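You operate a simulated robot arm through the tools that you are given. There is no shell and no other tool. Be economical: measure what you need, move in short steps, check, and stop when the job is done.

Carry out the task below with a simulated two-armed robot. There is one attempt and no reset: what you move stays moved.

Task
Pick up the blue socket wrench with one hand, pass it to the other hand and put it on the front of the sorting table. Take the yellow block and put it on the note pad. Stack the honeycomb disc labelled "23" from the left part of the left bench on top of the honeycomb disc that says "57". Open the middle sample drawer. Do these in any order.

It is judged by the outcome, as a careful person would: the job done as asked, and still so three seconds after it is handed in. It fails if anything else is knocked over, pushed out of place, dropped, spilled or broken.

Robot
Two 7-joint arms with fingered hands on one trunk, on a base that drives. Base frame: it is fixed to the floor where the robot stands at the start and does not move with it; the origin is under the middle of the robot, x ahead of it, y to its left, z up; the surface under the hand at the start is at about z = 900. Readings come in mm, degrees, newtons and seconds.
The left shoulder is at the start at [60, 126, 1230], the right one opposite. With the tool pointing down near the work surface each hand reaches from about 360 to 720 mm from the robot's upright axis, wherever it stands, measured 20 degrees to its own side. Places, roughly: blue socket wrench (15x4x12 cm) [500, 200, 1000]; front of the sorting table [-1500, 1800, 800]; honeycomb disc [-5750, -500, 750]; middle sample drawer [300, 6000, 500]; note pad (15x9x1 cm) [-5100, 6500, 1000]; yellow block [-5250, 2000, 1000]. Payload 2.5 kg a hand.
The TCP of each hand is the grasp point between the finger pads, 30 mm short of the fingertips. In the tool frame z runs along the fingers and y along their closing line. Largest opening 104 mm; the body of the gripper starts 35 mm behind the TCP. The gripper is a hand of 5 fingers: y runs from the thumb to the fingers, the wrist lies at [-15, -104, -178] in the tool frame, and closing takes about 1.5 s.
Orientation is that of the tool frame in the base frame, as a unit quaternion [w, x, y, z]. With the fingers straight down and the wrist toward the robot, the tool's x, y and z point along [0, 1, 0], [1, 0, 0] and [0, 0, -1] of the base frame.

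Tools
- The arms move only by the tool play_rows. It takes "left_increments", "right_increments" or both (then of equal length, played together; a hand with none holds still); each is a list of rows, each an object of numbers (a shift or turn left out is 0, a gripper value left out holds the last): "x", "y", "z": the shift along the base's x, y, z in mm; "ax", "ay", "az": the turn, a rotation vector about the base's x, y, z in degrees; "claw": the finger opening in mm, from 0 to 104. In form: [{"x": .., "y": .., "z": .., "ax": .., "ay": .., "az": .., "claw": ..}, ...]. A call has 1 to 10 rows; each row shifts and turns the commanded pose from where the row before left it. A row lasts 0.2 s, in which the tool goes at most 50 mm and 8.6 degrees; a call with a longer step from one row to the next is refused whole, and so is a gripper value outside its range. A pose out of reach is approached as far as the arm can. The call stops where the force on the tool passes 40 N (or 10 N more than at its start, if that is more) or the arm is blocked; 0.2 s more then pass. The fingers move at their own pace (about 153 mm/s each) and stop on an object; they squeeze with about 29 N. The grip force told is the motor's: it shows also when the fingers shut on nothing. Time passes only in rows, and 0.2 s behind the last, so rows that do not move let the fingers close. It gives the time, the measured TCP pose, the force on the tool (base axes), the opening and the grip force at its end, in the units of the frame above (readings bear some noise), with the torque about the TCP (base axes, N m) and any sound that the robot's microphone picked up.
- Cameras (640 x 400 px; columns grow to the right, rows downward): "scene" is now at [116.9, 31.5, 1429.9]; the picture's right is [0.40, -0.92, 0.00], its down [-0.61, -0.26, -0.74] and it looks along [0.68, 0.29, -0.67] (base axes); focal length 258 px, centre (320, 200). "left" rides on the left gripper at [-80, -78, -141] in its tool frame; the picture's right is [-0.78, -0.30, 0.56], its down [0.54, -0.78, 0.33] and it looks along [0.33, 0.56, 0.76] (tool axes); focal length 247 px, centre (320, 200). "right" rides on the right gripper at [80, -78, -141] in its tool frame; the picture's right is [-0.78, 0.30, -0.56], its down [-0.53, -0.78, 0.33] and it looks along [-0.33, 0.56, 0.76] (tool axes); focal length 247 px, centre (320, 200).
- camera(camera): a new picture of that camera. The clock stands still meanwhile.
- move_column(by): slides the trunk up (or, below 0, down) by that many mm; the arms and the scene camera ride with it, the base frame stays. It gives what a move gives, with no picture.
- steer(legs): drives the robot by 1 to 6 legs, each [ahead, left, turn to the left] in mm, mm and degrees, along the robot's own axes; the way and the turn of a leg run together, so that a leg with both is an arc; at most 1500 mm and 180 degrees a leg. The arms and the cameras ride along, it lands a little off, and it stops where it bumps. It gives what a move gives.
- set_grasp(shape, hand): the hand has 5 fingers and takes this shape, open, in about a second: jaw (thumb against the fingers, like two jaws); tri (thumb and two fingers); tip (a fingertip pinch); poke (one finger out to press); point (the index stretched); flat (the hand flat); cup (the hand cupped); fist (a fist). The gripper value then closes the fingers along that shape, each until it touches; the sizes above hold for jaw. It gives what a move gives, with no picture.
- turn_head(pan, tilt): turns the head with the scene camera to pan (to the left, within 86 degrees either way) and tilt (down, from -29 to 69), counted from straight ahead of the robot. It gives what a move gives.
- point_at(camera, pixels): for up to 12 pixels [column, row] of the newest picture of that camera ("zoom" is the newest enlarged one), the place [x, y, z] in the base frame of the surface seen there, good to about 3 mm. The clock stands still meanwhile.
- enlarge(camera, box): a new picture of the part [left, top, right, bottom] of that camera's present view, enlarged. The clock stands still meanwhile.
- hand_in(): hands the job in; it is judged then, once.

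Keep the steps short. Do not move on a guess: measure, check each grasp and each placing, and mend mistakes. In all there are 110 turns and 100 pictures (those below and enlarged ones count). Leave the grippers open and the arms clear of the work at the hand-in unless told otherwise, and finish with a single line.

The tools are called after "Call:" as a command line: name --argument value ..., lists and objects as JSON in quotes. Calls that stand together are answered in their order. play_rows: Moves the arms, as the interface text tells. Its arguments: {"type":"object","properties":{"left_increments":{"type":"array","items":{"type":"object","properties":{"x":{"type":"number"},"y":{"type":"number"},"z":{"type":"number"},"ax":{"type":"number"},"ay":{"type":"number"},"az":{"type":"number"},"claw":{"type":"number"}}}},"right_increments":{"type":"array","items":{"type":"object","properties":{"x":{"type":"number"},"y":{"type":"number"},"z":{"type":"number"},"ax":{"type":"number"},"ay":{"type":"number"},"az":{"type":"number"},"claw":{"type":"number"}}}}},"required":[]} The other tools are called the same way: move_column (by) slides the trunk up or down; set_grasp (shape, hand) gives the hand a shape; steer (legs) drives the base; turn_head (pan, tilt) turns the head that bears the scene camera; camera (camera) takes a picture; point_at (camera, pixels) gives the place of the surface under pixels of a picture; enlarge (camera, box) takes an enlarged picture of a part of a camera's view; hand_in () hands the job in.

At the start:

```text
time: 0.0
left_eef_pos: [381.6, 368.0, 1141.5]
left_orientation: [0.0, 0.706, 0.708, 0.0]
left_force: [0.4, -0.3, 0.5]
left_torque: [0.0, 0.01, 0.01]
left_opening: 103.5
left_gripper_force: 0.1
left_shape: jaw
right_eef_pos: [489.3, -45.3, 1176.8]
right_orientation: [0.0, 0.707, 0.707, 0.0]
right_force: [-0.3, -0.3, 1.0]
right_torque: [-0.01, 0.01, 0.02]
right_opening: 103.8
right_gripper_force: 0.1
right_shape: jaw
trunk travel left (down, up): [-625.0, 315.0]
robot x, y, heading: [0.5, -1.8, -0.0]
head pan, tilt: [23.3, 41.9]
```

scene: 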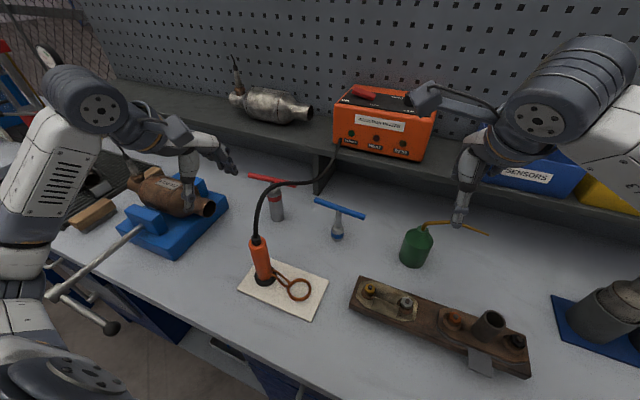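
right: 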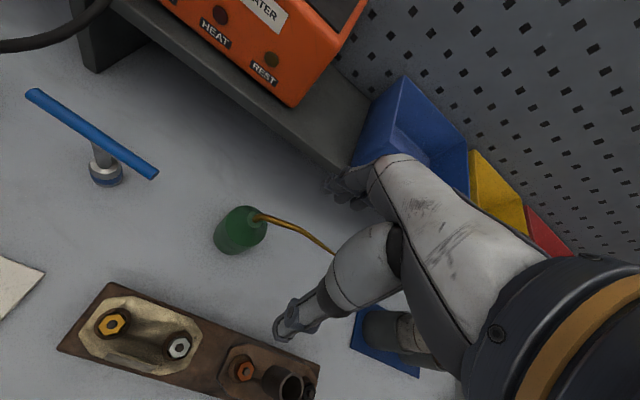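
left: 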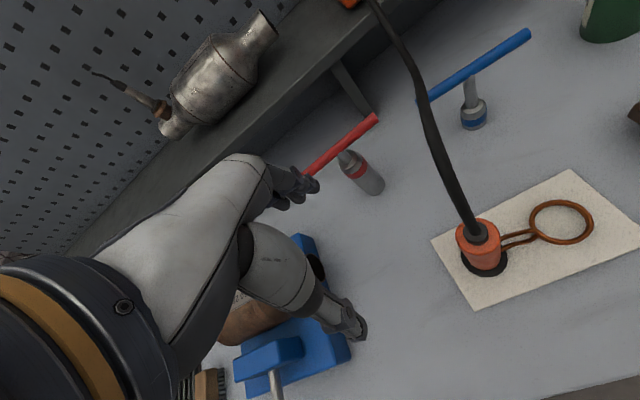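

The blue T-handle wrench stands on its socket at about (338,225) in the scene picture. I'll measure its bar ends, socket and surroundings.

Call:
enlarge --camera "scene" --box '[240, 150, 440, 275]'

Call:
point_at --camera "scene" --pixels '[[318, 200], [340, 208], [362, 216], [338, 222], [337, 237], [345, 250], [272, 190], [265, 150], [330, 165], [415, 235]]'

```text
3.20 times, centred on (340, 212) of scene
```

zoom: 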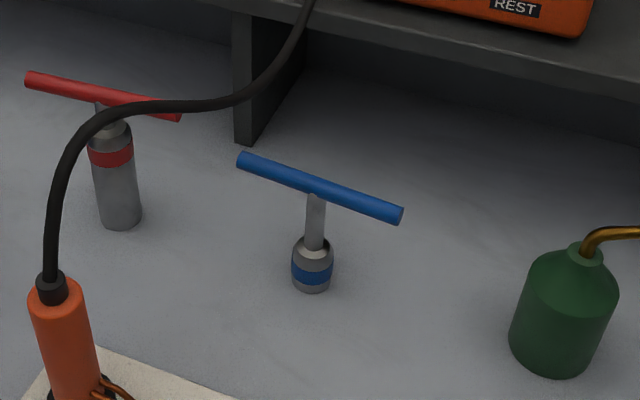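

```text
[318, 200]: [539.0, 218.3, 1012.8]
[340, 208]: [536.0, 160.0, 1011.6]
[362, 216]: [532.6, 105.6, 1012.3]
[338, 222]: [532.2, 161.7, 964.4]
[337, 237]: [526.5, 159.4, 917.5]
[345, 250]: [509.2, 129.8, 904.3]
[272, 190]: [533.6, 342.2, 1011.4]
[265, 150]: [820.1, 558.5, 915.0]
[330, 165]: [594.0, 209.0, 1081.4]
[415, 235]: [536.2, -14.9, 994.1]
```

The bar runs along y at about x=536, z=1012, with the wrench centre at y≈160. I'll check the shelf edge and the cord next to it before bringing the left hand down.

Call:
point_at --camera "zoom" --pixels '[[400, 20], [480, 45], [400, 60], [250, 20], [240, 100], [180, 106], [70, 140], [320, 190], [243, 160], [400, 214], [320, 275], [300, 5]]'

Call:
camera --camera "left"

```text
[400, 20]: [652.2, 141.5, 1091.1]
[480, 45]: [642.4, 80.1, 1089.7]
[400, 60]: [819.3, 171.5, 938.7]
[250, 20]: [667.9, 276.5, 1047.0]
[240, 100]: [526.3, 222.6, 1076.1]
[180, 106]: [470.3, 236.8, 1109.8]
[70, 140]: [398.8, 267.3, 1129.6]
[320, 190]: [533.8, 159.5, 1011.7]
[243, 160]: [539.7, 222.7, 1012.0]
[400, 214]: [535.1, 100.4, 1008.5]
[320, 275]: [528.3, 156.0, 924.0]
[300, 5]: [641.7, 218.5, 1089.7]
```

```text
95 pictures are left
```

left: 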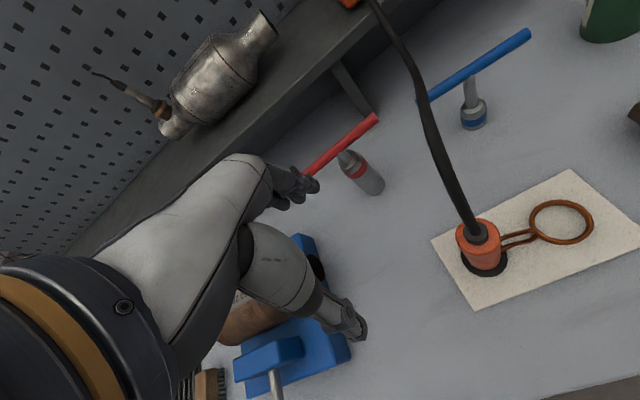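

The black cord arches at z≈1080–1130 around y=220–270, so the left side is awkward. I'll pick up with the right hand at the bar's right part (y≈125) instead, moving above it first.

Call:
play_rows --right_increments '[{"x": 12, "y": 42, "claw": 80}, {"x": 12, "y": 43}, {"x": 12, "y": 43}, {"x": 10, "y": 40}, {"z": -35}, {"z": -30}, {}]'

Call:
camera --camera "right"

Call:
camera --camera "scene"

```text
time: 1.6
left_eef_pos: [381.7, 367.4, 1141.3]
left_orientation: [0.001, 0.707, 0.707, 0.0]
left_force: [0.1, 0.0, -0.5]
left_torque: [0.01, -0.03, 0.02]
left_opening: 103.6
left_gripper_force: 0.0
left_shape: jaw
right_eef_pos: [536.5, 122.2, 1110.1]
right_orientation: [-0.001, 0.707, 0.707, 0.0]
right_force: [-0.9, 0.2, 0.1]
right_torque: [0.0, 0.0, 0.01]
right_opening: 80.3
right_gripper_force: 0.1
right_shape: jaw
trunk travel left (down, up): [-625.0, 315.0]
robot x, y, heading: [0.8, 0.0, 0.1]
head pan, tilt: [23.3, 41.9]
```

```text
94 pictures are left
```

right: 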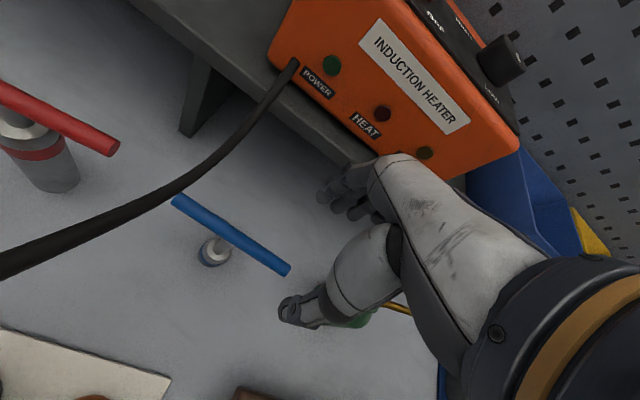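

```text
93 pictures are left
```

scene: 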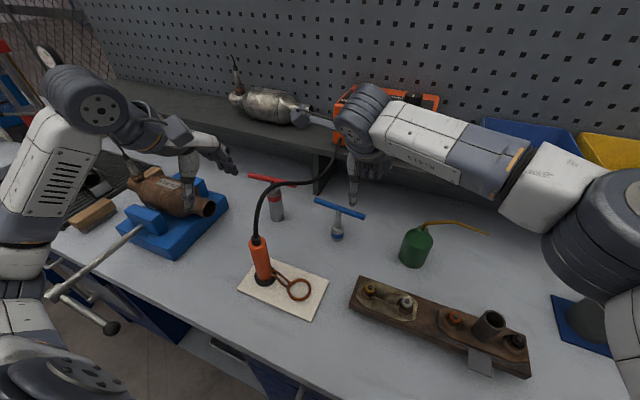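

The hand is above the bar at (536,122). I'll go down about 98 mm and then close.

Call:
play_rows --right_increments '[{"z": -35}, {"z": -35}, {"z": -28, "x": -1}, {}]'

Call:
enlarge --camera "scene" --box '[240, 110, 440, 260]'

Call:
camera --camera "right"

```text
time: 2.6
left_eef_pos: [383.0, 368.7, 1139.7]
left_orientation: [0.0, 0.707, 0.707, 0.0]
left_force: [-0.7, 0.4, 0.0]
left_torque: [-0.05, -0.02, 0.03]
left_opening: 103.8
left_gripper_force: 0.1
left_shape: jaw
right_eef_pos: [534.3, 122.7, 1012.2]
right_orientation: [0.0, 0.707, 0.707, 0.0]
right_force: [1.0, -0.7, 0.9]
right_torque: [0.01, 0.01, 0.0]
right_opening: 80.1
right_gripper_force: 0.0
right_shape: jaw
trunk travel left (down, up): [-625.0, 315.0]
robot x, y, heading: [-4.1, -0.1, -0.2]
head pan, tilt: [23.3, 41.9]
```

```text
2.67 times, centred on (340, 185) of scene
```

zoom: 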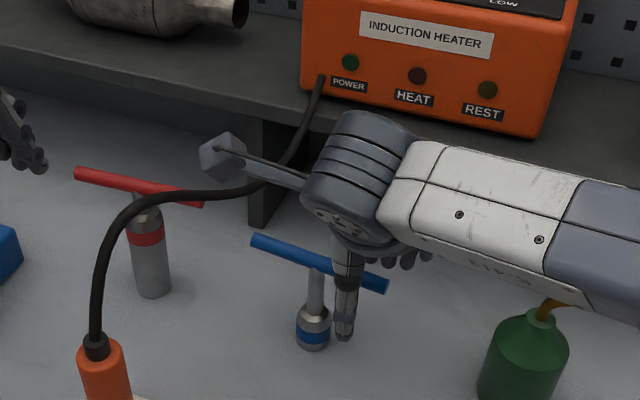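

```text
91 pictures are left
```

right: 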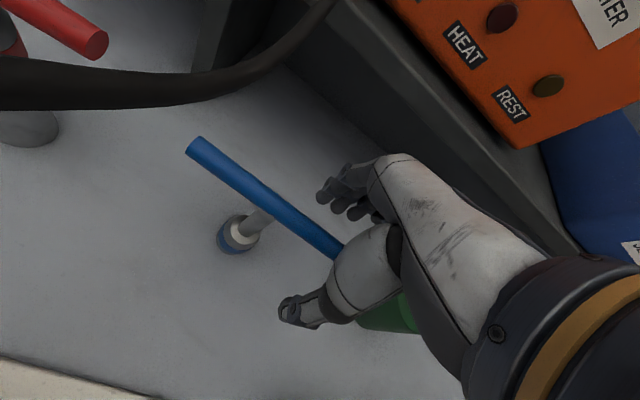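

The bar lies between thumb and fingers, so I'll close on it.

Call:
play_rows --right_increments '[{"claw": 40}, {"claw": 10}, {"claw": 0}, {}, {}, {}, {}]'

Call:
camera --camera "right"

```text
time: 4.2
left_eef_pos: [382.5, 369.3, 1140.4]
left_orientation: [0.0, 0.707, 0.708, 0.0]
left_force: [0.2, 0.1, 0.4]
left_torque: [0.0, 0.05, 0.01]
left_opening: 103.8
left_gripper_force: 0.1
left_shape: jaw
right_eef_pos: [535.4, 122.0, 1012.2]
right_orientation: [0.0, 0.707, 0.707, 0.0]
right_force: [0.0, 0.6, 0.4]
right_torque: [0.01, -0.05, 0.0]
right_opening: 1.4
right_gripper_force: 28.4
right_shape: jaw
trunk travel left (down, up): [-625.0, 315.0]
robot x, y, heading: [0.7, 1.0, -0.1]
head pan, tilt: [23.3, 41.9]
```

```text
90 pictures are left
```

right: 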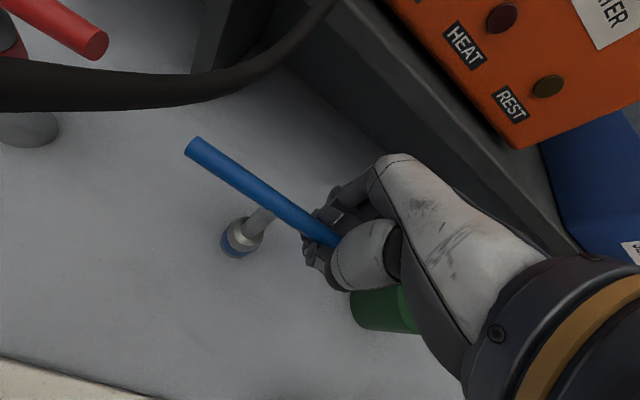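

The opening reads only 1.4 mm, which is doubtful for this bar. I'll lift 15 mm and see whether the wrench comes along.

Call:
play_rows --right_increments '[{"z": 8}, {"z": 7}, {}]'

Call:
enlarge --camera "right" --box '[160, 110, 480, 310]'

```text
time: 5.0
left_eef_pos: [382.4, 368.4, 1142.1]
left_orientation: [0.0, 0.707, 0.707, 0.001]
left_force: [0.5, -0.3, 0.0]
left_torque: [0.03, -0.02, 0.04]
left_opening: 103.6
left_gripper_force: 0.0
left_shape: jaw
right_eef_pos: [534.3, 122.1, 1030.0]
right_orientation: [0.0, 0.707, 0.707, -0.001]
right_force: [-0.3, -1.1, -0.9]
right_torque: [0.02, 0.04, 0.0]
right_opening: 1.0
right_gripper_force: 29.0
right_shape: jaw
trunk travel left (down, up): [-625.0, 315.0]
robot x, y, heading: [-2.0, 1.7, 0.1]
head pan, tilt: [23.3, 41.9]
```

```text
2.00 times, centred on (320, 210) of right
```

zoom: 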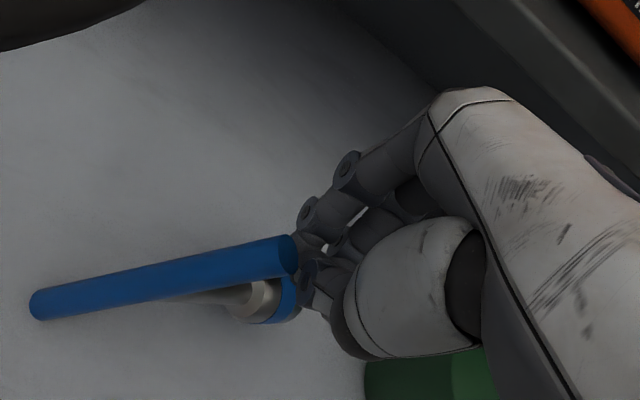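

The wrench has shifted, so I need the scene view.

Call:
enlarge --camera "scene" --box '[240, 130, 440, 260]'

```text
3.08 times, centred on (340, 195) of scene
```

zoom: 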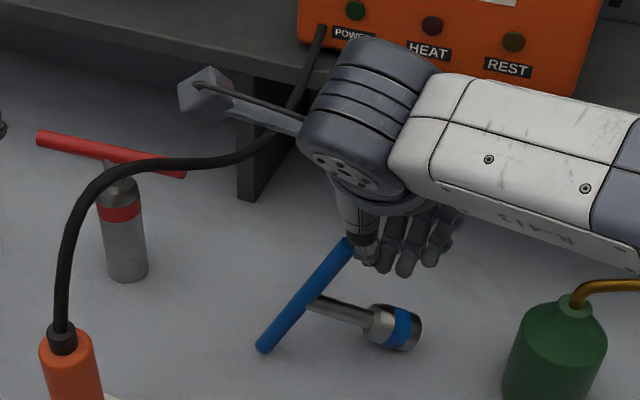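

Call:
point_at --camera "zoom" --pixels '[[265, 345], [300, 302], [345, 246], [340, 310], [380, 318], [405, 330], [415, 335], [362, 258], [406, 272]]'

Call:
camera --camera "left"

```text
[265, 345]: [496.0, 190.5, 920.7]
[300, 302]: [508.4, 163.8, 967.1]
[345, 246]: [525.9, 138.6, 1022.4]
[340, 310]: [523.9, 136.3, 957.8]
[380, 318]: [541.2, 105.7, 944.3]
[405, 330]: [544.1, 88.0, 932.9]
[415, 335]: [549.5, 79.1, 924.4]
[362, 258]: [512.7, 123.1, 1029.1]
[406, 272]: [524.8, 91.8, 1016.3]
```

```text
87 pictures are left
```

left: 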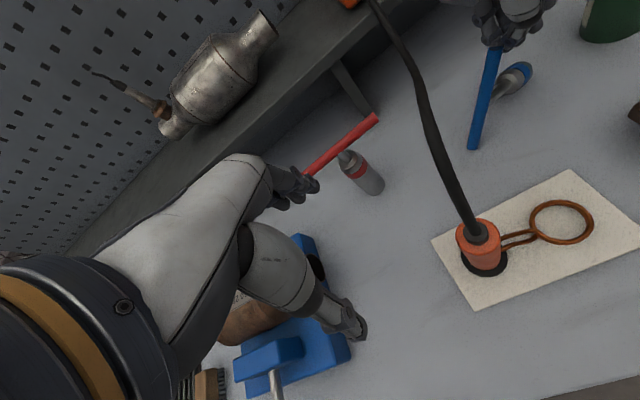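

The wrench hangs from the fingertips by the right end of its bar, and its low end is at z≈920, just above the bench (~903). The pinch is weak, so I'll lower it gently until it rests and then grasp it again properly.

Call:
play_rows --right_increments '[{"z": -8}, {"z": -8}, {"z": -10}, {"z": -10}, {}]'

Call:
enlarge --camera "scene" --box '[240, 130, 440, 260]'

```text
time: 6.2
left_eef_pos: [382.3, 368.2, 1140.2]
left_orientation: [0.0, 0.707, 0.707, 0.0]
left_force: [0.0, 0.1, 0.3]
left_torque: [0.02, -0.01, 0.01]
left_opening: 103.4
left_gripper_force: 0.1
left_shape: jaw
right_eef_pos: [533.3, 123.0, 992.2]
right_orientation: [-0.001, 0.707, 0.707, -0.001]
right_force: [-0.2, 0.3, 0.1]
right_torque: [0.0, 0.01, -0.03]
right_opening: 1.0
right_gripper_force: 29.3
right_shape: jaw
trunk travel left (down, up): [-625.0, 315.0]
robot x, y, heading: [-3.2, -1.3, -0.0]
head pan, tilt: [23.3, 41.9]
```

```text
3.08 times, centred on (340, 195) of scene
```

zoom: 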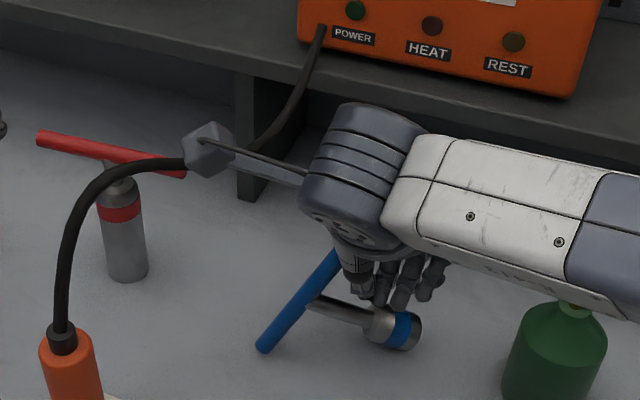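

The wrench didn't follow the hand. It rests on the bench on its socket and one bar end, leaning on the hand. I'll look from the hand cameras.

Call:
enlarge --camera "right" --box '[160, 110, 480, 310]'

Call:
enlarge --camera "left" --box '[400, 0, 640, 150]'

```text
2.00 times, centred on (320, 210) of right
```

zoom: 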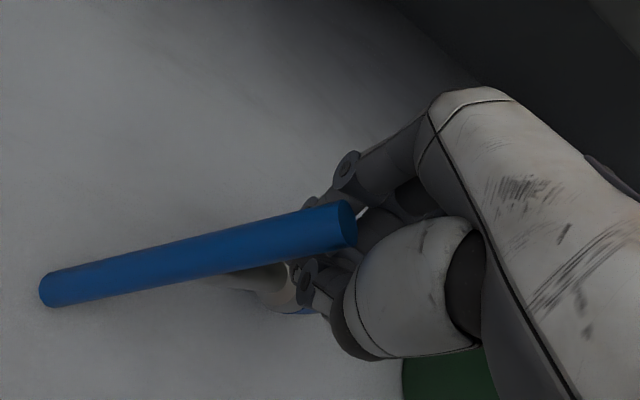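

```text
2.67 times, centred on (520, 75) of left
```

zoom: 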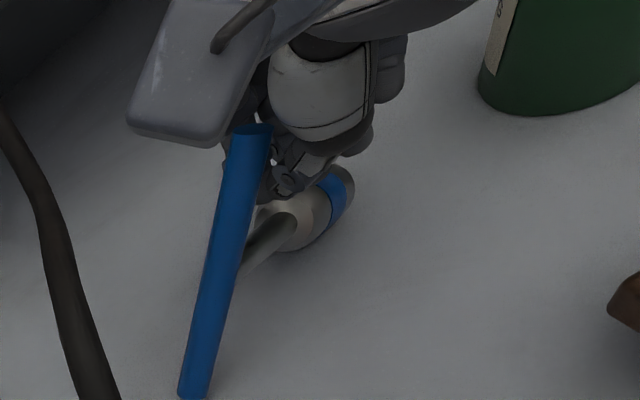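

The bar's top leans on the index finger, and the stem passes right beneath the fingers at about (531,123,952), running mostly along y. That suits closing along x, so I'll open to 60 mm and go straight down 38 mm to straddle the stem.

Call:
play_rows --right_increments '[{"claw": 60}, {"z": -14}, {"z": -14}, {"z": -10}, {}]'

Call:
enlarge --camera "scene" --box '[240, 130, 440, 260]'

Call:
enlarge --camera "right" --box '[160, 110, 480, 310]'

```text
time: 7.4
left_eef_pos: [381.4, 367.5, 1142.1]
left_orientation: [0.0, 0.707, 0.707, 0.0]
left_force: [0.7, 0.1, -0.4]
left_torque: [0.01, 0.0, 0.02]
left_opening: 103.6
left_gripper_force: 0.0
left_shape: jaw
right_eef_pos: [533.4, 120.7, 957.4]
right_orientation: [0.0, 0.708, 0.706, 0.002]
right_force: [1.2, -2.6, 11.3]
right_torque: [0.36, 0.11, -0.01]
right_opening: 59.5
right_gripper_force: 0.0
right_shape: jaw
trunk travel left (down, up): [-625.0, 315.0]
robot x, y, heading: [1.2, -0.7, -0.1]
head pan, tilt: [23.3, 41.9]
```

```text
3.08 times, centred on (340, 195) of scene
```

zoom: 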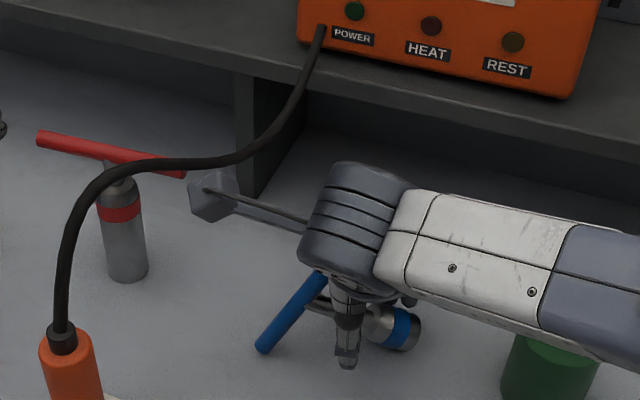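

```text
2.00 times, centred on (320, 210) of right
```

zoom: 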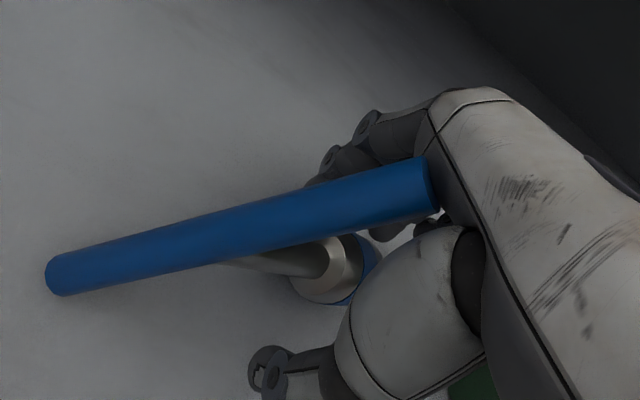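

The stem is straddled and the palm is touching lightly (11 N), so I'll close now.

Call:
play_rows --right_increments '[{"claw": 30}, {"claw": 10}, {"claw": 0}, {}, {}, {}, {}]'

Call:
enlarge --camera "right" --box '[160, 110, 480, 310]'

```text
time: 9.0
left_eef_pos: [383.5, 367.8, 1141.1]
left_orientation: [0.0, 0.707, 0.707, 0.0]
left_force: [0.1, 0.1, 0.3]
left_torque: [-0.03, 0.02, 0.0]
left_opening: 103.3
left_gripper_force: 0.0
left_shape: jaw
right_eef_pos: [534.2, 121.0, 954.4]
right_orientation: [0.0, 0.707, 0.707, 0.0]
right_force: [0.1, -0.6, 0.4]
right_torque: [-0.02, 0.0, 0.03]
right_opening: 18.7
right_gripper_force: 28.5
right_shape: jaw
trunk travel left (down, up): [-625.0, 315.0]
robot x, y, heading: [3.2, 2.1, 0.0]
head pan, tilt: [23.3, 41.9]
```

```text
2.00 times, centred on (320, 210) of right
```

zoom: 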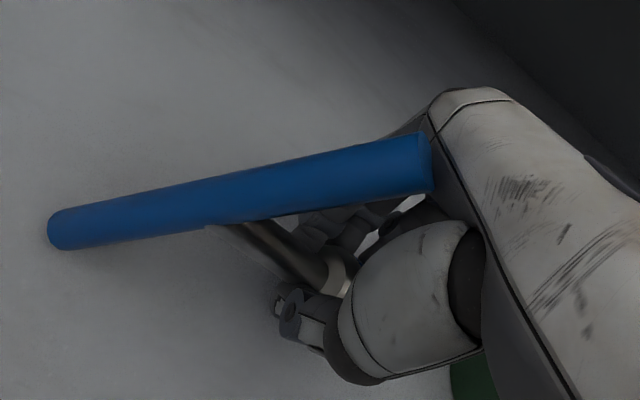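

The opening is 18.7 mm with a firm grip on the stem. I'll lift 30 mm and check.

Call:
play_rows --right_increments '[{"z": 10}, {"z": 10}, {"z": 10}, {}]'

Call:
enlarge --camera "scene" --box '[240, 130, 440, 260]'

```text
time: 10.0
left_eef_pos: [382.5, 368.7, 1141.0]
left_orientation: [-0.001, 0.707, 0.707, 0.0]
left_force: [-0.5, 0.2, 0.1]
left_torque: [-0.01, 0.0, 0.02]
left_opening: 103.8
left_gripper_force: 0.0
left_shape: jaw
right_eef_pos: [534.7, 121.0, 984.2]
right_orientation: [0.0, 0.707, 0.707, 0.0]
right_force: [-0.4, 0.8, -1.5]
right_torque: [-0.05, 0.02, 0.02]
right_opening: 18.2
right_gripper_force: 29.4
right_shape: jaw
trunk travel left (down, up): [-625.0, 315.0]
robot x, y, heading: [3.8, 3.7, -0.0]
head pan, tilt: [23.3, 41.9]
```

```text
3.08 times, centred on (340, 195) of scene
```

zoom: 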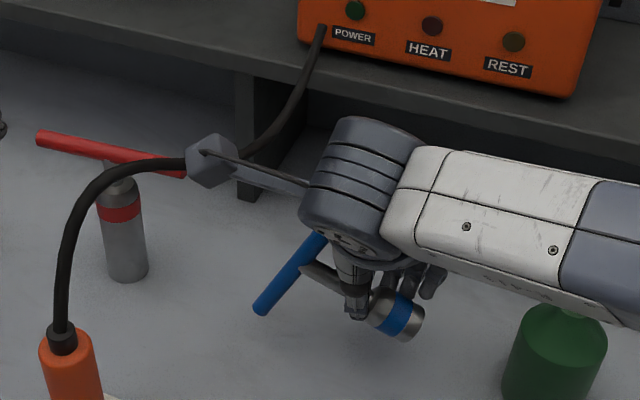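

Held firmly. The camera boom is near the cord, so I'll move 30 mm right first and then straight up.

Call:
play_rows --right_increments '[{"y": -15}, {"y": -15}, {"z": 35}, {"z": 35}, {"z": 35}, {"z": 35}, {"z": 30}, {}]'

Call:
camera --camera "scene"

```text
time: 11.8
left_eef_pos: [383.4, 369.3, 1140.8]
left_orientation: [0.0, 0.707, 0.707, 0.0]
left_force: [0.5, 0.0, 0.5]
left_torque: [-0.01, 0.01, 0.02]
left_opening: 103.6
left_gripper_force: 0.0
left_shape: jaw
right_eef_pos: [533.4, 91.3, 1154.2]
right_orientation: [-0.001, 0.707, 0.707, -0.001]
right_force: [-0.4, 0.0, -2.2]
right_torque: [-0.06, 0.0, 0.03]
right_opening: 18.5
right_gripper_force: 28.8
right_shape: jaw
trunk travel left (down, up): [-625.0, 315.0]
robot x, y, heading: [-0.1, -2.5, -0.3]
head pan, tilt: [23.3, 41.9]
```

```text
79 pictures are left
```

scene: 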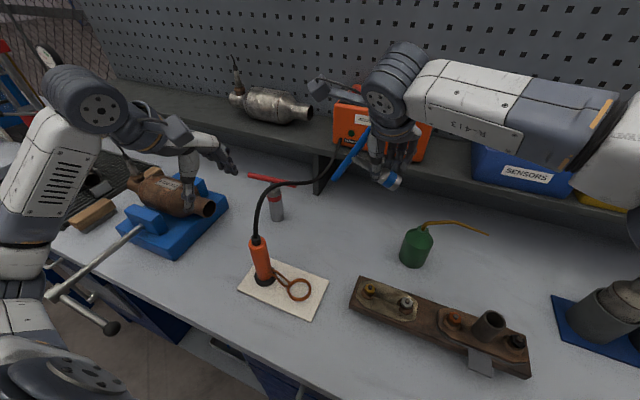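

The wrench is clear. I'll raise the trunk 60 mm, back off from the bench, and do the handover in free space.

Call:
move_column --by 60

Call:
steer --legs '[[-600, 0, 0]]'

Call:
turn_head --pan 20 --tilt 20

Call:
camera --camera "scene"

```text
time: 12.8
left_eef_pos: [383.7, 369.0, 1200.7]
left_orientation: [0.001, 0.707, 0.707, 0.0]
left_force: [0.1, 0.0, 0.5]
left_torque: [-0.01, -0.04, -0.02]
left_opening: 103.6
left_gripper_force: 0.1
left_shape: jaw
right_eef_pos: [532.0, 91.0, 1214.3]
right_orientation: [0.0, 0.707, 0.707, 0.0]
right_force: [-0.1, 0.0, -2.9]
right_torque: [-0.03, -0.03, -0.03]
right_opening: 18.2
right_gripper_force: 28.5
right_shape: jaw
trunk travel left (down, up): [-685.0, 255.0]
robot x, y, heading: [0.1, 0.7, 0.2]
head pan, tilt: [23.3, 41.9]
```

```text
time: 16.2
left_eef_pos: [-222.4, 368.3, 1201.5]
left_orientation: [0.0, 0.704, 0.711, 0.0]
left_force: [-1.3, 0.6, -0.4]
left_torque: [-0.04, -0.04, -0.01]
left_opening: 103.7
left_gripper_force: 0.1
left_shape: jaw
right_eef_pos: [-69.7, 94.4, 1215.6]
right_orientation: [0.0, 0.703, 0.711, 0.001]
right_force: [-0.1, -0.4, -1.8]
right_torque: [-0.03, -0.03, 0.0]
right_opening: 18.1
right_gripper_force: 29.3
right_shape: jaw
trunk travel left (down, up): [-685.0, 255.0]
robot x, y, heading: [-597.4, -1.9, 0.9]
head pan, tilt: [23.3, 41.9]
```

```text
time: 17.1
left_eef_pos: [-222.1, 369.2, 1201.4]
left_orientation: [-0.001, 0.703, 0.711, 0.0]
left_force: [-0.3, 0.5, -0.1]
left_torque: [-0.01, 0.0, -0.01]
left_opening: 103.5
left_gripper_force: 0.0
left_shape: jaw
right_eef_pos: [-69.0, 93.2, 1213.9]
right_orientation: [0.0, 0.703, 0.711, 0.0]
right_force: [0.1, 0.5, -1.9]
right_torque: [0.0, -0.04, -0.02]
right_opening: 18.3
right_gripper_force: 28.9
right_shape: jaw
trunk travel left (down, up): [-685.0, 255.0]
robot x, y, heading: [-604.9, -2.8, 0.9]
head pan, tilt: [20.0, 20.0]
```

```text
78 pictures are left
```

scene: 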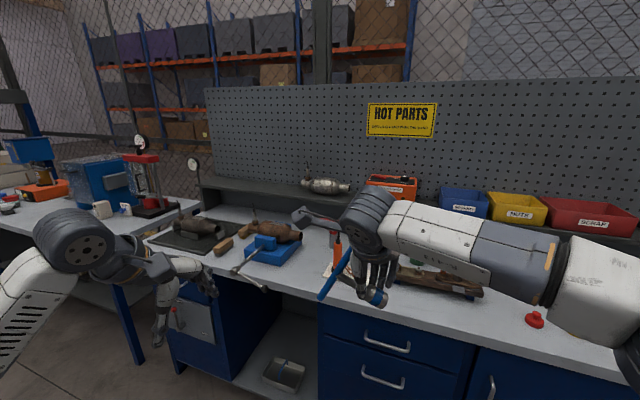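

Clear of the bench. I'll measure how the wrench sits in the right hand.

Call:
turn_head --pan 15 --tilt 35

Call:
enlarge --camera "scene" --box '[240, 120, 440, 245]'

```text
time: 17.8
left_eef_pos: [-222.7, 368.8, 1200.7]
left_orientation: [0.0, 0.704, 0.71, 0.0]
left_force: [0.1, 0.4, -0.1]
left_torque: [-0.06, 0.01, 0.0]
left_opening: 103.8
left_gripper_force: 0.1
left_shape: jaw
right_eef_pos: [-69.1, 92.8, 1214.5]
right_orientation: [0.0, 0.703, 0.711, 0.0]
right_force: [0.7, 0.5, -2.5]
right_torque: [-0.08, -0.01, 0.01]
right_opening: 18.4
right_gripper_force: 29.0
right_shape: jaw
trunk travel left (down, up): [-685.0, 255.0]
robot x, y, heading: [-601.4, -5.5, 0.9]
head pan, tilt: [15.0, 35.0]
```

```text
3.20 times, centred on (340, 182) of scene
```

zoom: 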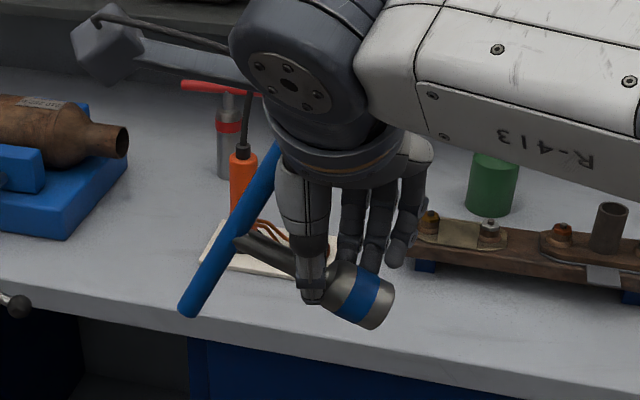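

Call:
point_at --camera "zoom" --pixels '[[190, 305], [215, 265], [240, 220], [262, 180], [275, 155], [250, 242], [280, 260], [345, 285], [370, 305], [312, 270], [312, 295]]'

```text
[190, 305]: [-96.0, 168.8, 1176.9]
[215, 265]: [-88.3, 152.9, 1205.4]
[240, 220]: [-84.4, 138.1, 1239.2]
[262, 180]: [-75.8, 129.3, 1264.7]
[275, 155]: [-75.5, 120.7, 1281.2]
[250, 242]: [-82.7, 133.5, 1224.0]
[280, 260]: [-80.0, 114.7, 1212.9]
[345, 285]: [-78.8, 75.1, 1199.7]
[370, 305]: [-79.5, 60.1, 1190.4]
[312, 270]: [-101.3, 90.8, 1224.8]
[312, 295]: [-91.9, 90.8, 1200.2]
```

The bar's free end hangs low-left, with the stem in the right grip. I'll roll the right hand about +65° around x, which makes the bar horizontal and the stem point down. The left hand can then take the bar from above.

Call:
play_rows --right_increments '[{"y": -14, "z": -12, "ax": 8.1}, {"y": -14, "z": -12, "ax": 8.1}, {"y": -14, "z": -12, "ax": 8.1}, {"y": -14, "z": -12, "ax": 8.1}, {"y": -14, "z": -12, "ax": 8.1}, {"y": -14, "z": -12, "ax": 8.1}, {"y": -14, "z": -12, "ax": 8.1}, {"y": -14, "z": -12, "ax": 8.1}, {}]'

Call:
camera --camera "scene"

```text
time: 19.8
left_eef_pos: [-222.5, 369.1, 1201.2]
left_orientation: [0.001, 0.703, 0.711, -0.001]
left_force: [-0.3, 0.8, 0.4]
left_torque: [-0.02, 0.01, -0.03]
left_opening: 103.7
left_gripper_force: 0.0
left_shape: jaw
right_eef_pos: [-68.5, -20.0, 1118.4]
right_orientation: [-0.377, 0.593, 0.6, 0.381]
right_force: [-0.2, 0.1, -3.0]
right_torque: [-0.07, -0.05, -0.02]
right_opening: 17.9
right_gripper_force: 29.4
right_shape: jaw
trunk travel left (down, up): [-685.0, 255.0]
robot x, y, heading: [-601.2, -4.3, 0.8]
head pan, tilt: [15.0, 35.0]
```

```text
76 pictures are left
```

scene: 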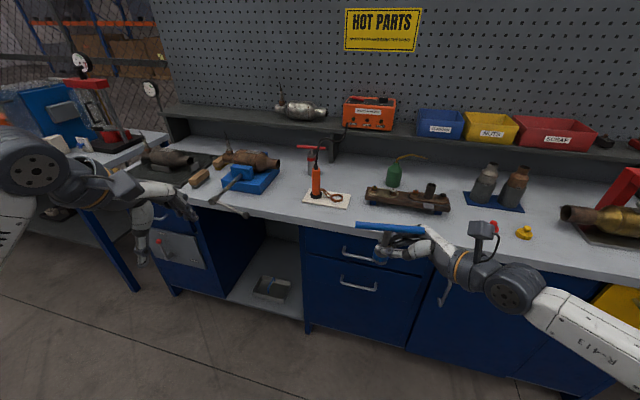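

The bar is now horizontal. I'll measure it.

Call:
enlarge --camera "scene" --box '[320, 180, 480, 280]'

Call:
point_at --camera "zoom" --pixels '[[150, 178], [200, 183], [260, 188], [320, 195], [400, 200], [230, 230], [230, 260], [255, 250], [290, 225]]'

```text
4.00 times, centred on (400, 230) of scene
```

zoom: 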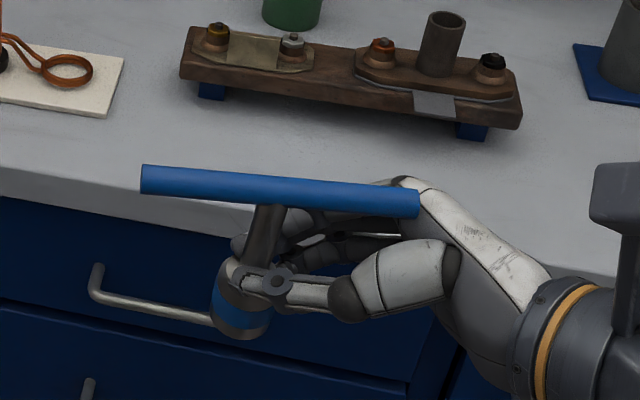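

```text
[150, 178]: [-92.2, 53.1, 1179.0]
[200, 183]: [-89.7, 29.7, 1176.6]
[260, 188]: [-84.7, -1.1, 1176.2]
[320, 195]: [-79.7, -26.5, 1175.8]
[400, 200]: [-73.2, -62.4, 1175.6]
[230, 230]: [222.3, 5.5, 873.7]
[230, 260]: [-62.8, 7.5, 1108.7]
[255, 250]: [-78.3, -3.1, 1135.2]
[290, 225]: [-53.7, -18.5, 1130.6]
```

The bar centre at y≈33 is about (-86, 33, 1171), yawed about 10°. I'll bring the left hand high and then over that spot, turned to match.

Call:
play_rows --left_increments '[{"z": 45, "claw": 70}, {"z": 45}, {"y": -42, "x": 17, "az": 3}, {"y": -42, "x": 17, "az": 3}, {"y": -42, "x": 17, "az": 3}, {"y": -42, "x": 17}, {"y": -42, "x": 17}, {"y": -42, "x": 17}, {"y": -42, "x": 17}, {"y": -42, "x": 17}]'

Call:
camera --camera "scene"

Call:
camera --camera "left"

```text
time: 21.1
left_eef_pos: [-174.5, 254.9, 1273.8]
left_orientation: [0.055, 0.637, 0.766, -0.069]
left_force: [0.2, -0.4, -0.3]
left_torque: [0.0, -0.02, -0.03]
left_opening: 70.4
left_gripper_force: 0.0
left_shape: jaw
right_eef_pos: [-67.9, -18.7, 1117.8]
right_orientation: [-0.377, 0.594, 0.6, 0.381]
right_force: [0.0, 1.1, -3.1]
right_torque: [-0.07, -0.02, -0.01]
right_opening: 18.5
right_gripper_force: 29.0
right_shape: jaw
trunk travel left (down, up): [-685.0, 255.0]
robot x, y, heading: [-600.1, -3.0, 0.9]
head pan, tilt: [15.0, 35.0]
stopped in row 6 (left hand): the arm was blocked; the commanded pose is now the measured one
```

```text
74 pictures are left
```

scene: 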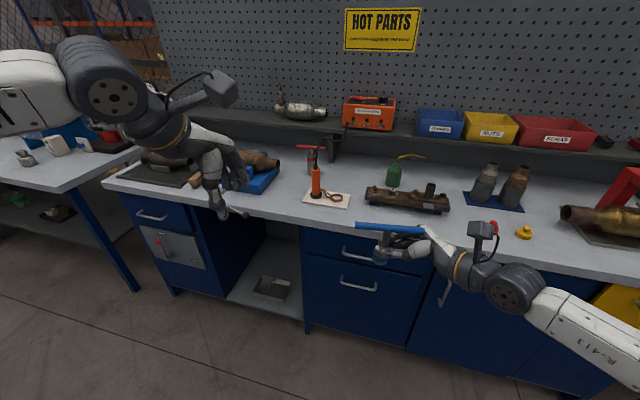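

```text
73 pictures are left
```

left: 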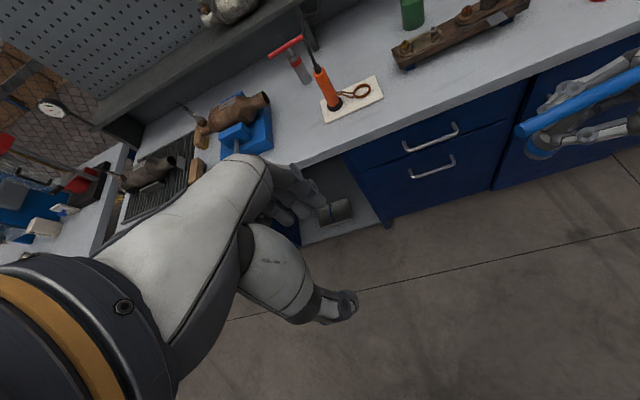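

The left arm was blocked because it was too high for its reach. I'll lower the right hand 120 mm, and lower and straighten the left hand before crossing over.

Call:
play_rows --left_increments '[{"z": -36, "ax": 2.5}, {"z": -36, "ax": 2.5}, {"z": -36, "ax": 2.5}, {"z": -36, "ax": 2.5}, {"y": -37, "x": 14.5}, {"y": -37, "x": 14.5}, {"y": -37, "x": 14.5}, {"y": -37, "x": 14.5}, {"y": -37, "x": 14.5}, {"y": -37, "x": 15}]' --right_increments '[{"z": -30}, {"z": -30}, {"z": -30}, {"z": -30}, {}, {}, {}, {}, {}, {}]'

Call:
camera --camera "scene"

Call:
camera --camera "left"

```text
time: 23.2
left_eef_pos: [-112.0, 92.5, 1141.0]
left_orientation: [0.001, 0.639, 0.769, -0.004]
left_force: [0.1, -0.8, 0.6]
left_torque: [0.05, 0.0, 0.03]
left_opening: 70.2
left_gripper_force: 0.0
left_shape: jaw
left hand out of reach, approached as far as the arm can: row 9, 10
right_eef_pos: [-68.8, -19.8, 999.3]
right_orientation: [-0.376, 0.593, 0.601, 0.381]
right_force: [-0.5, -0.5, -2.1]
right_torque: [-0.06, -0.01, -0.01]
right_opening: 18.2
right_gripper_force: 28.8
right_shape: jaw
trunk travel left (down, up): [-685.0, 255.0]
robot x, y, heading: [-603.5, -2.8, 0.5]
head pan, tilt: [15.0, 35.0]
```

```text
72 pictures are left
```

scene: 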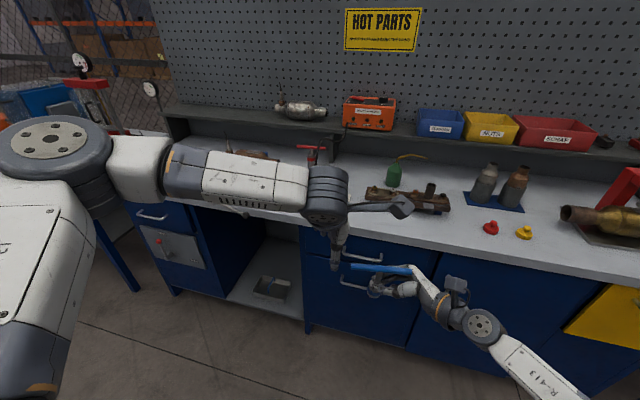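

```text
71 pictures are left
```

left: 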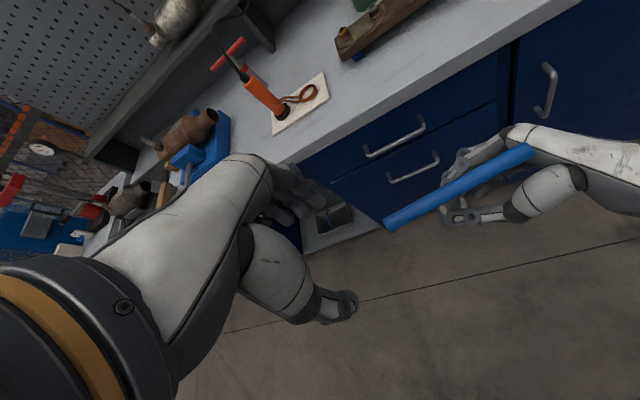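

The left arm can't reach that far across. I'll set it to y≈111 and bring the right hand 78 mm to the left under it; its fingertips stay above the bar.

Call:
play_rows --left_increments '[{"y": 39}, {"y": 39}, {}, {}, {}, {}, {}]' --right_increments '[{}, {}, {"y": 20}, {"y": 20}, {"y": 20}, {"y": 18}, {}]'

Call:
enlarge --camera "scene" --box '[260, 160, 440, 310]'

Call:
camera --camera "left"

```text
time: 24.9
left_eef_pos: [-115.2, 166.3, 1142.2]
left_orientation: [-0.001, 0.64, 0.769, -0.002]
left_force: [-0.5, -0.2, -0.4]
left_torque: [-0.01, 0.01, -0.02]
left_opening: 70.1
left_gripper_force: 0.1
left_shape: jaw
right_eef_pos: [-69.1, 59.0, 998.5]
right_orientation: [-0.377, 0.593, 0.6, 0.381]
right_force: [-1.0, -0.7, -1.9]
right_torque: [-0.09, 0.01, 0.01]
right_opening: 18.7
right_gripper_force: 28.3
right_shape: jaw
trunk travel left (down, up): [-685.0, 255.0]
robot x, y, heading: [-599.1, -3.3, 0.5]
head pan, tilt: [15.0, 35.0]
```

```text
2.67 times, centred on (350, 235) of scene
```

zoom: 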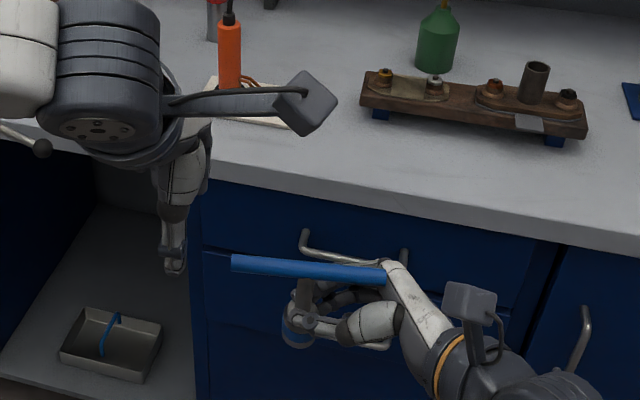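

```text
69 pictures are left
```

left: 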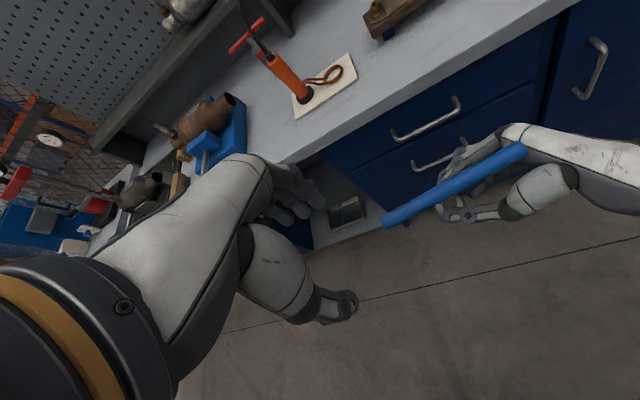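

The left hand's commanded pose had been clamped, and it is now at (-115,166,1142). I'll measure the bar again for the last approach.

Call:
point_at --camera "scene" --pixels '[[327, 259], [335, 260], [345, 261], [360, 262], [370, 263], [402, 264]]'

```text
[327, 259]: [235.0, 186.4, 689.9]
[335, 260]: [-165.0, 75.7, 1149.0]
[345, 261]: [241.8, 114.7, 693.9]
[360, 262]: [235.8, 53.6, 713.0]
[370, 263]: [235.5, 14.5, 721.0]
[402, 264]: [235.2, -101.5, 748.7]
```

Call:
point_at --camera "zoom" --pixels '[[236, 263], [260, 266], [280, 268], [300, 271], [340, 274], [380, 277], [303, 325], [172, 265]]'

```text
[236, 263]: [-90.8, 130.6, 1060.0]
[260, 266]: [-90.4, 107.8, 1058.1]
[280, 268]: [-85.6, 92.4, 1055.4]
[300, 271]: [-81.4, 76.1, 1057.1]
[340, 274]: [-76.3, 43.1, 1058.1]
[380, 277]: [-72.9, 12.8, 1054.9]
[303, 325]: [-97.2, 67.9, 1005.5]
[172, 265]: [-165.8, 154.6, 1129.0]
```

Bar centre at y≈110 is (-87, 110, 1053). I'll move across and then down so the bar sits just past the TCP.

Call:
play_rows --left_increments '[{"x": 14, "y": -28}, {"x": 14, "y": -28}, {"z": -27}, {"z": -27}, {"z": -25}, {}]'

Call:
enlarge --camera "scene" --box '[260, 160, 440, 310]'

Call:
enlarge --camera "left" --box '[200, 100, 560, 340]'

```text
time: 26.2
left_eef_pos: [-94.4, 128.8, 1071.2]
left_orientation: [-0.001, 0.64, 0.769, -0.002]
left_force: [0.2, -0.6, -0.1]
left_torque: [0.02, 0.0, 0.0]
left_opening: 70.2
left_gripper_force: 0.0
left_shape: jaw
left hand out of reach, approached as far as the arm can: row 3, 4, 5
right_eef_pos: [-68.9, 58.3, 999.4]
right_orientation: [-0.377, 0.593, 0.6, 0.381]
right_force: [-1.1, 1.3, -1.8]
right_torque: [-0.04, -0.01, 0.01]
right_opening: 18.3
right_gripper_force: 28.8
right_shape: jaw
trunk travel left (down, up): [-685.0, 255.0]
robot x, y, heading: [-602.7, -1.0, 0.7]
head pan, tilt: [15.0, 35.0]
```

```text
2.67 times, centred on (350, 235) of scene
```

zoom: 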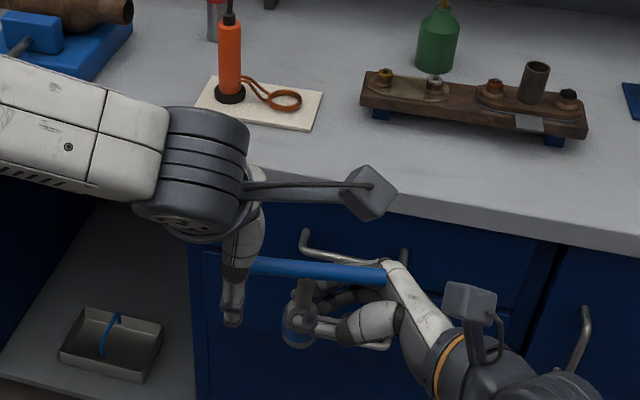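

```text
1.67 times, centred on (380, 220) of left
```

zoom: 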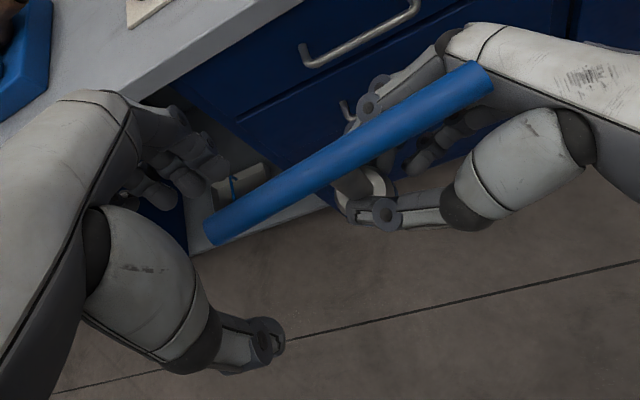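

The left hand stops at y≈129. It's at the right height, so I'll move the right hand 27 mm left, 6 mm back and 5 mm up into it.

Call:
play_rows --right_increments '[{"y": 9, "x": -2, "z": 2}, {"y": 9, "x": -2, "z": 2}, {"y": 9, "x": -2, "z": 1}, {}]'

Call:
enlarge --camera "left" --box '[200, 100, 560, 340]'

```text
time: 27.2
left_eef_pos: [-95.1, 129.9, 1071.7]
left_orientation: [0.0, 0.639, 0.769, -0.004]
left_force: [0.4, 0.2, 0.8]
left_torque: [-0.01, 0.02, 0.0]
left_opening: 70.1
left_gripper_force: 0.0
left_shape: jaw
right_eef_pos: [-75.9, 85.5, 1004.3]
right_orientation: [-0.377, 0.594, 0.6, 0.381]
right_force: [0.5, 0.1, -1.4]
right_torque: [-0.01, -0.03, 0.03]
right_opening: 18.2
right_gripper_force: 28.8
right_shape: jaw
trunk travel left (down, up): [-685.0, 255.0]
robot x, y, heading: [-601.7, -5.5, 0.5]
head pan, tilt: [15.0, 35.0]
```

```text
1.67 times, centred on (380, 220) of left
```

zoom: 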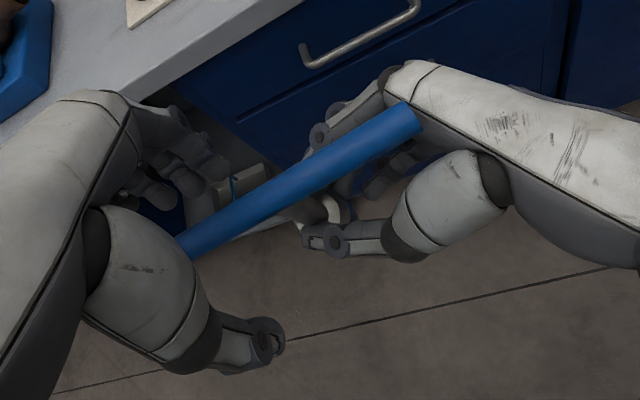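

The bar now lies between the left thumb and fingers, so I'll close the left hand.

Call:
play_rows --left_increments '[{"claw": 40}, {"claw": 15}, {"claw": 0}, {}, {}, {}, {}]'

Call:
enlarge --camera "left" --box '[200, 100, 560, 340]'

Call:
enlarge --camera "scene" --box '[290, 200, 420, 300]'

```text
time: 28.9
left_eef_pos: [-95.9, 128.7, 1071.9]
left_orientation: [0.0, 0.64, 0.769, -0.003]
left_force: [1.9, 0.9, -5.8]
left_torque: [0.07, -0.02, -0.18]
left_opening: 7.9
left_gripper_force: 29.2
left_shape: jaw
right_eef_pos: [-74.8, 86.1, 1003.3]
right_orientation: [-0.377, 0.593, 0.6, 0.382]
right_force: [-2.6, -0.3, 4.8]
right_torque: [0.23, 0.04, 0.28]
right_opening: 18.4
right_gripper_force: 28.8
right_shape: jaw
trunk travel left (down, up): [-685.0, 255.0]
robot x, y, heading: [-597.8, -8.0, 0.6]
head pan, tilt: [15.0, 35.0]
```

```text
1.67 times, centred on (380, 220) of left
```

zoom: 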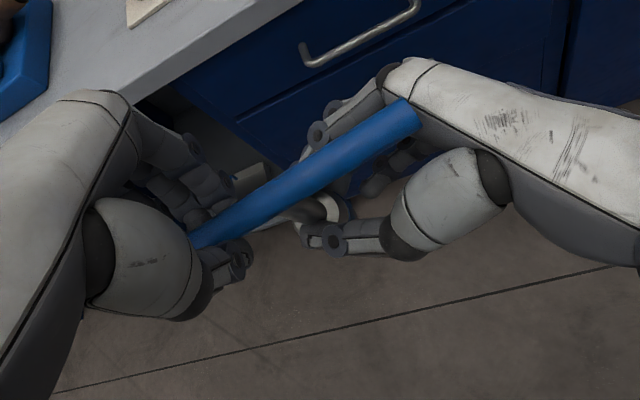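

```text
4.00 times, centred on (355, 250) of scene
```

zoom: 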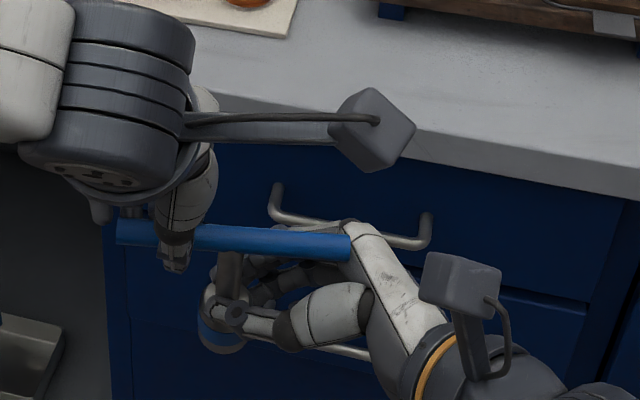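

The left opening is 7.9 mm, and opposing forces on the two hands show it grips the bar. For safety I'll keep both hands on it, drive to the sorting table and release the right hand just above the tabletop. First I'll look that way.

Call:
turn_head --pan 86 --tilt 15

Call:
camera --camera "scene"

```text
time: 30.3
left_eef_pos: [-94.8, 129.5, 1070.5]
left_orientation: [0.0, 0.639, 0.769, -0.003]
left_force: [2.4, 0.3, -7.3]
left_torque: [0.1, -0.02, -0.19]
left_opening: 7.9
left_gripper_force: 28.9
left_shape: jaw
right_eef_pos: [-74.9, 85.7, 1004.3]
right_orientation: [-0.377, 0.593, 0.6, 0.382]
right_force: [-2.7, -0.3, 7.8]
right_torque: [0.27, 0.01, 0.27]
right_opening: 18.2
right_gripper_force: 28.4
right_shape: jaw
trunk travel left (down, up): [-685.0, 255.0]
robot x, y, heading: [-605.0, -1.7, 0.7]
head pan, tilt: [85.9, 15.0]
```

```text
63 pictures are left
```

scene: 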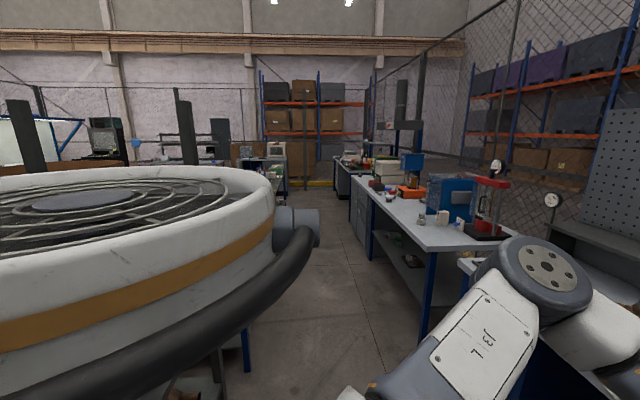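

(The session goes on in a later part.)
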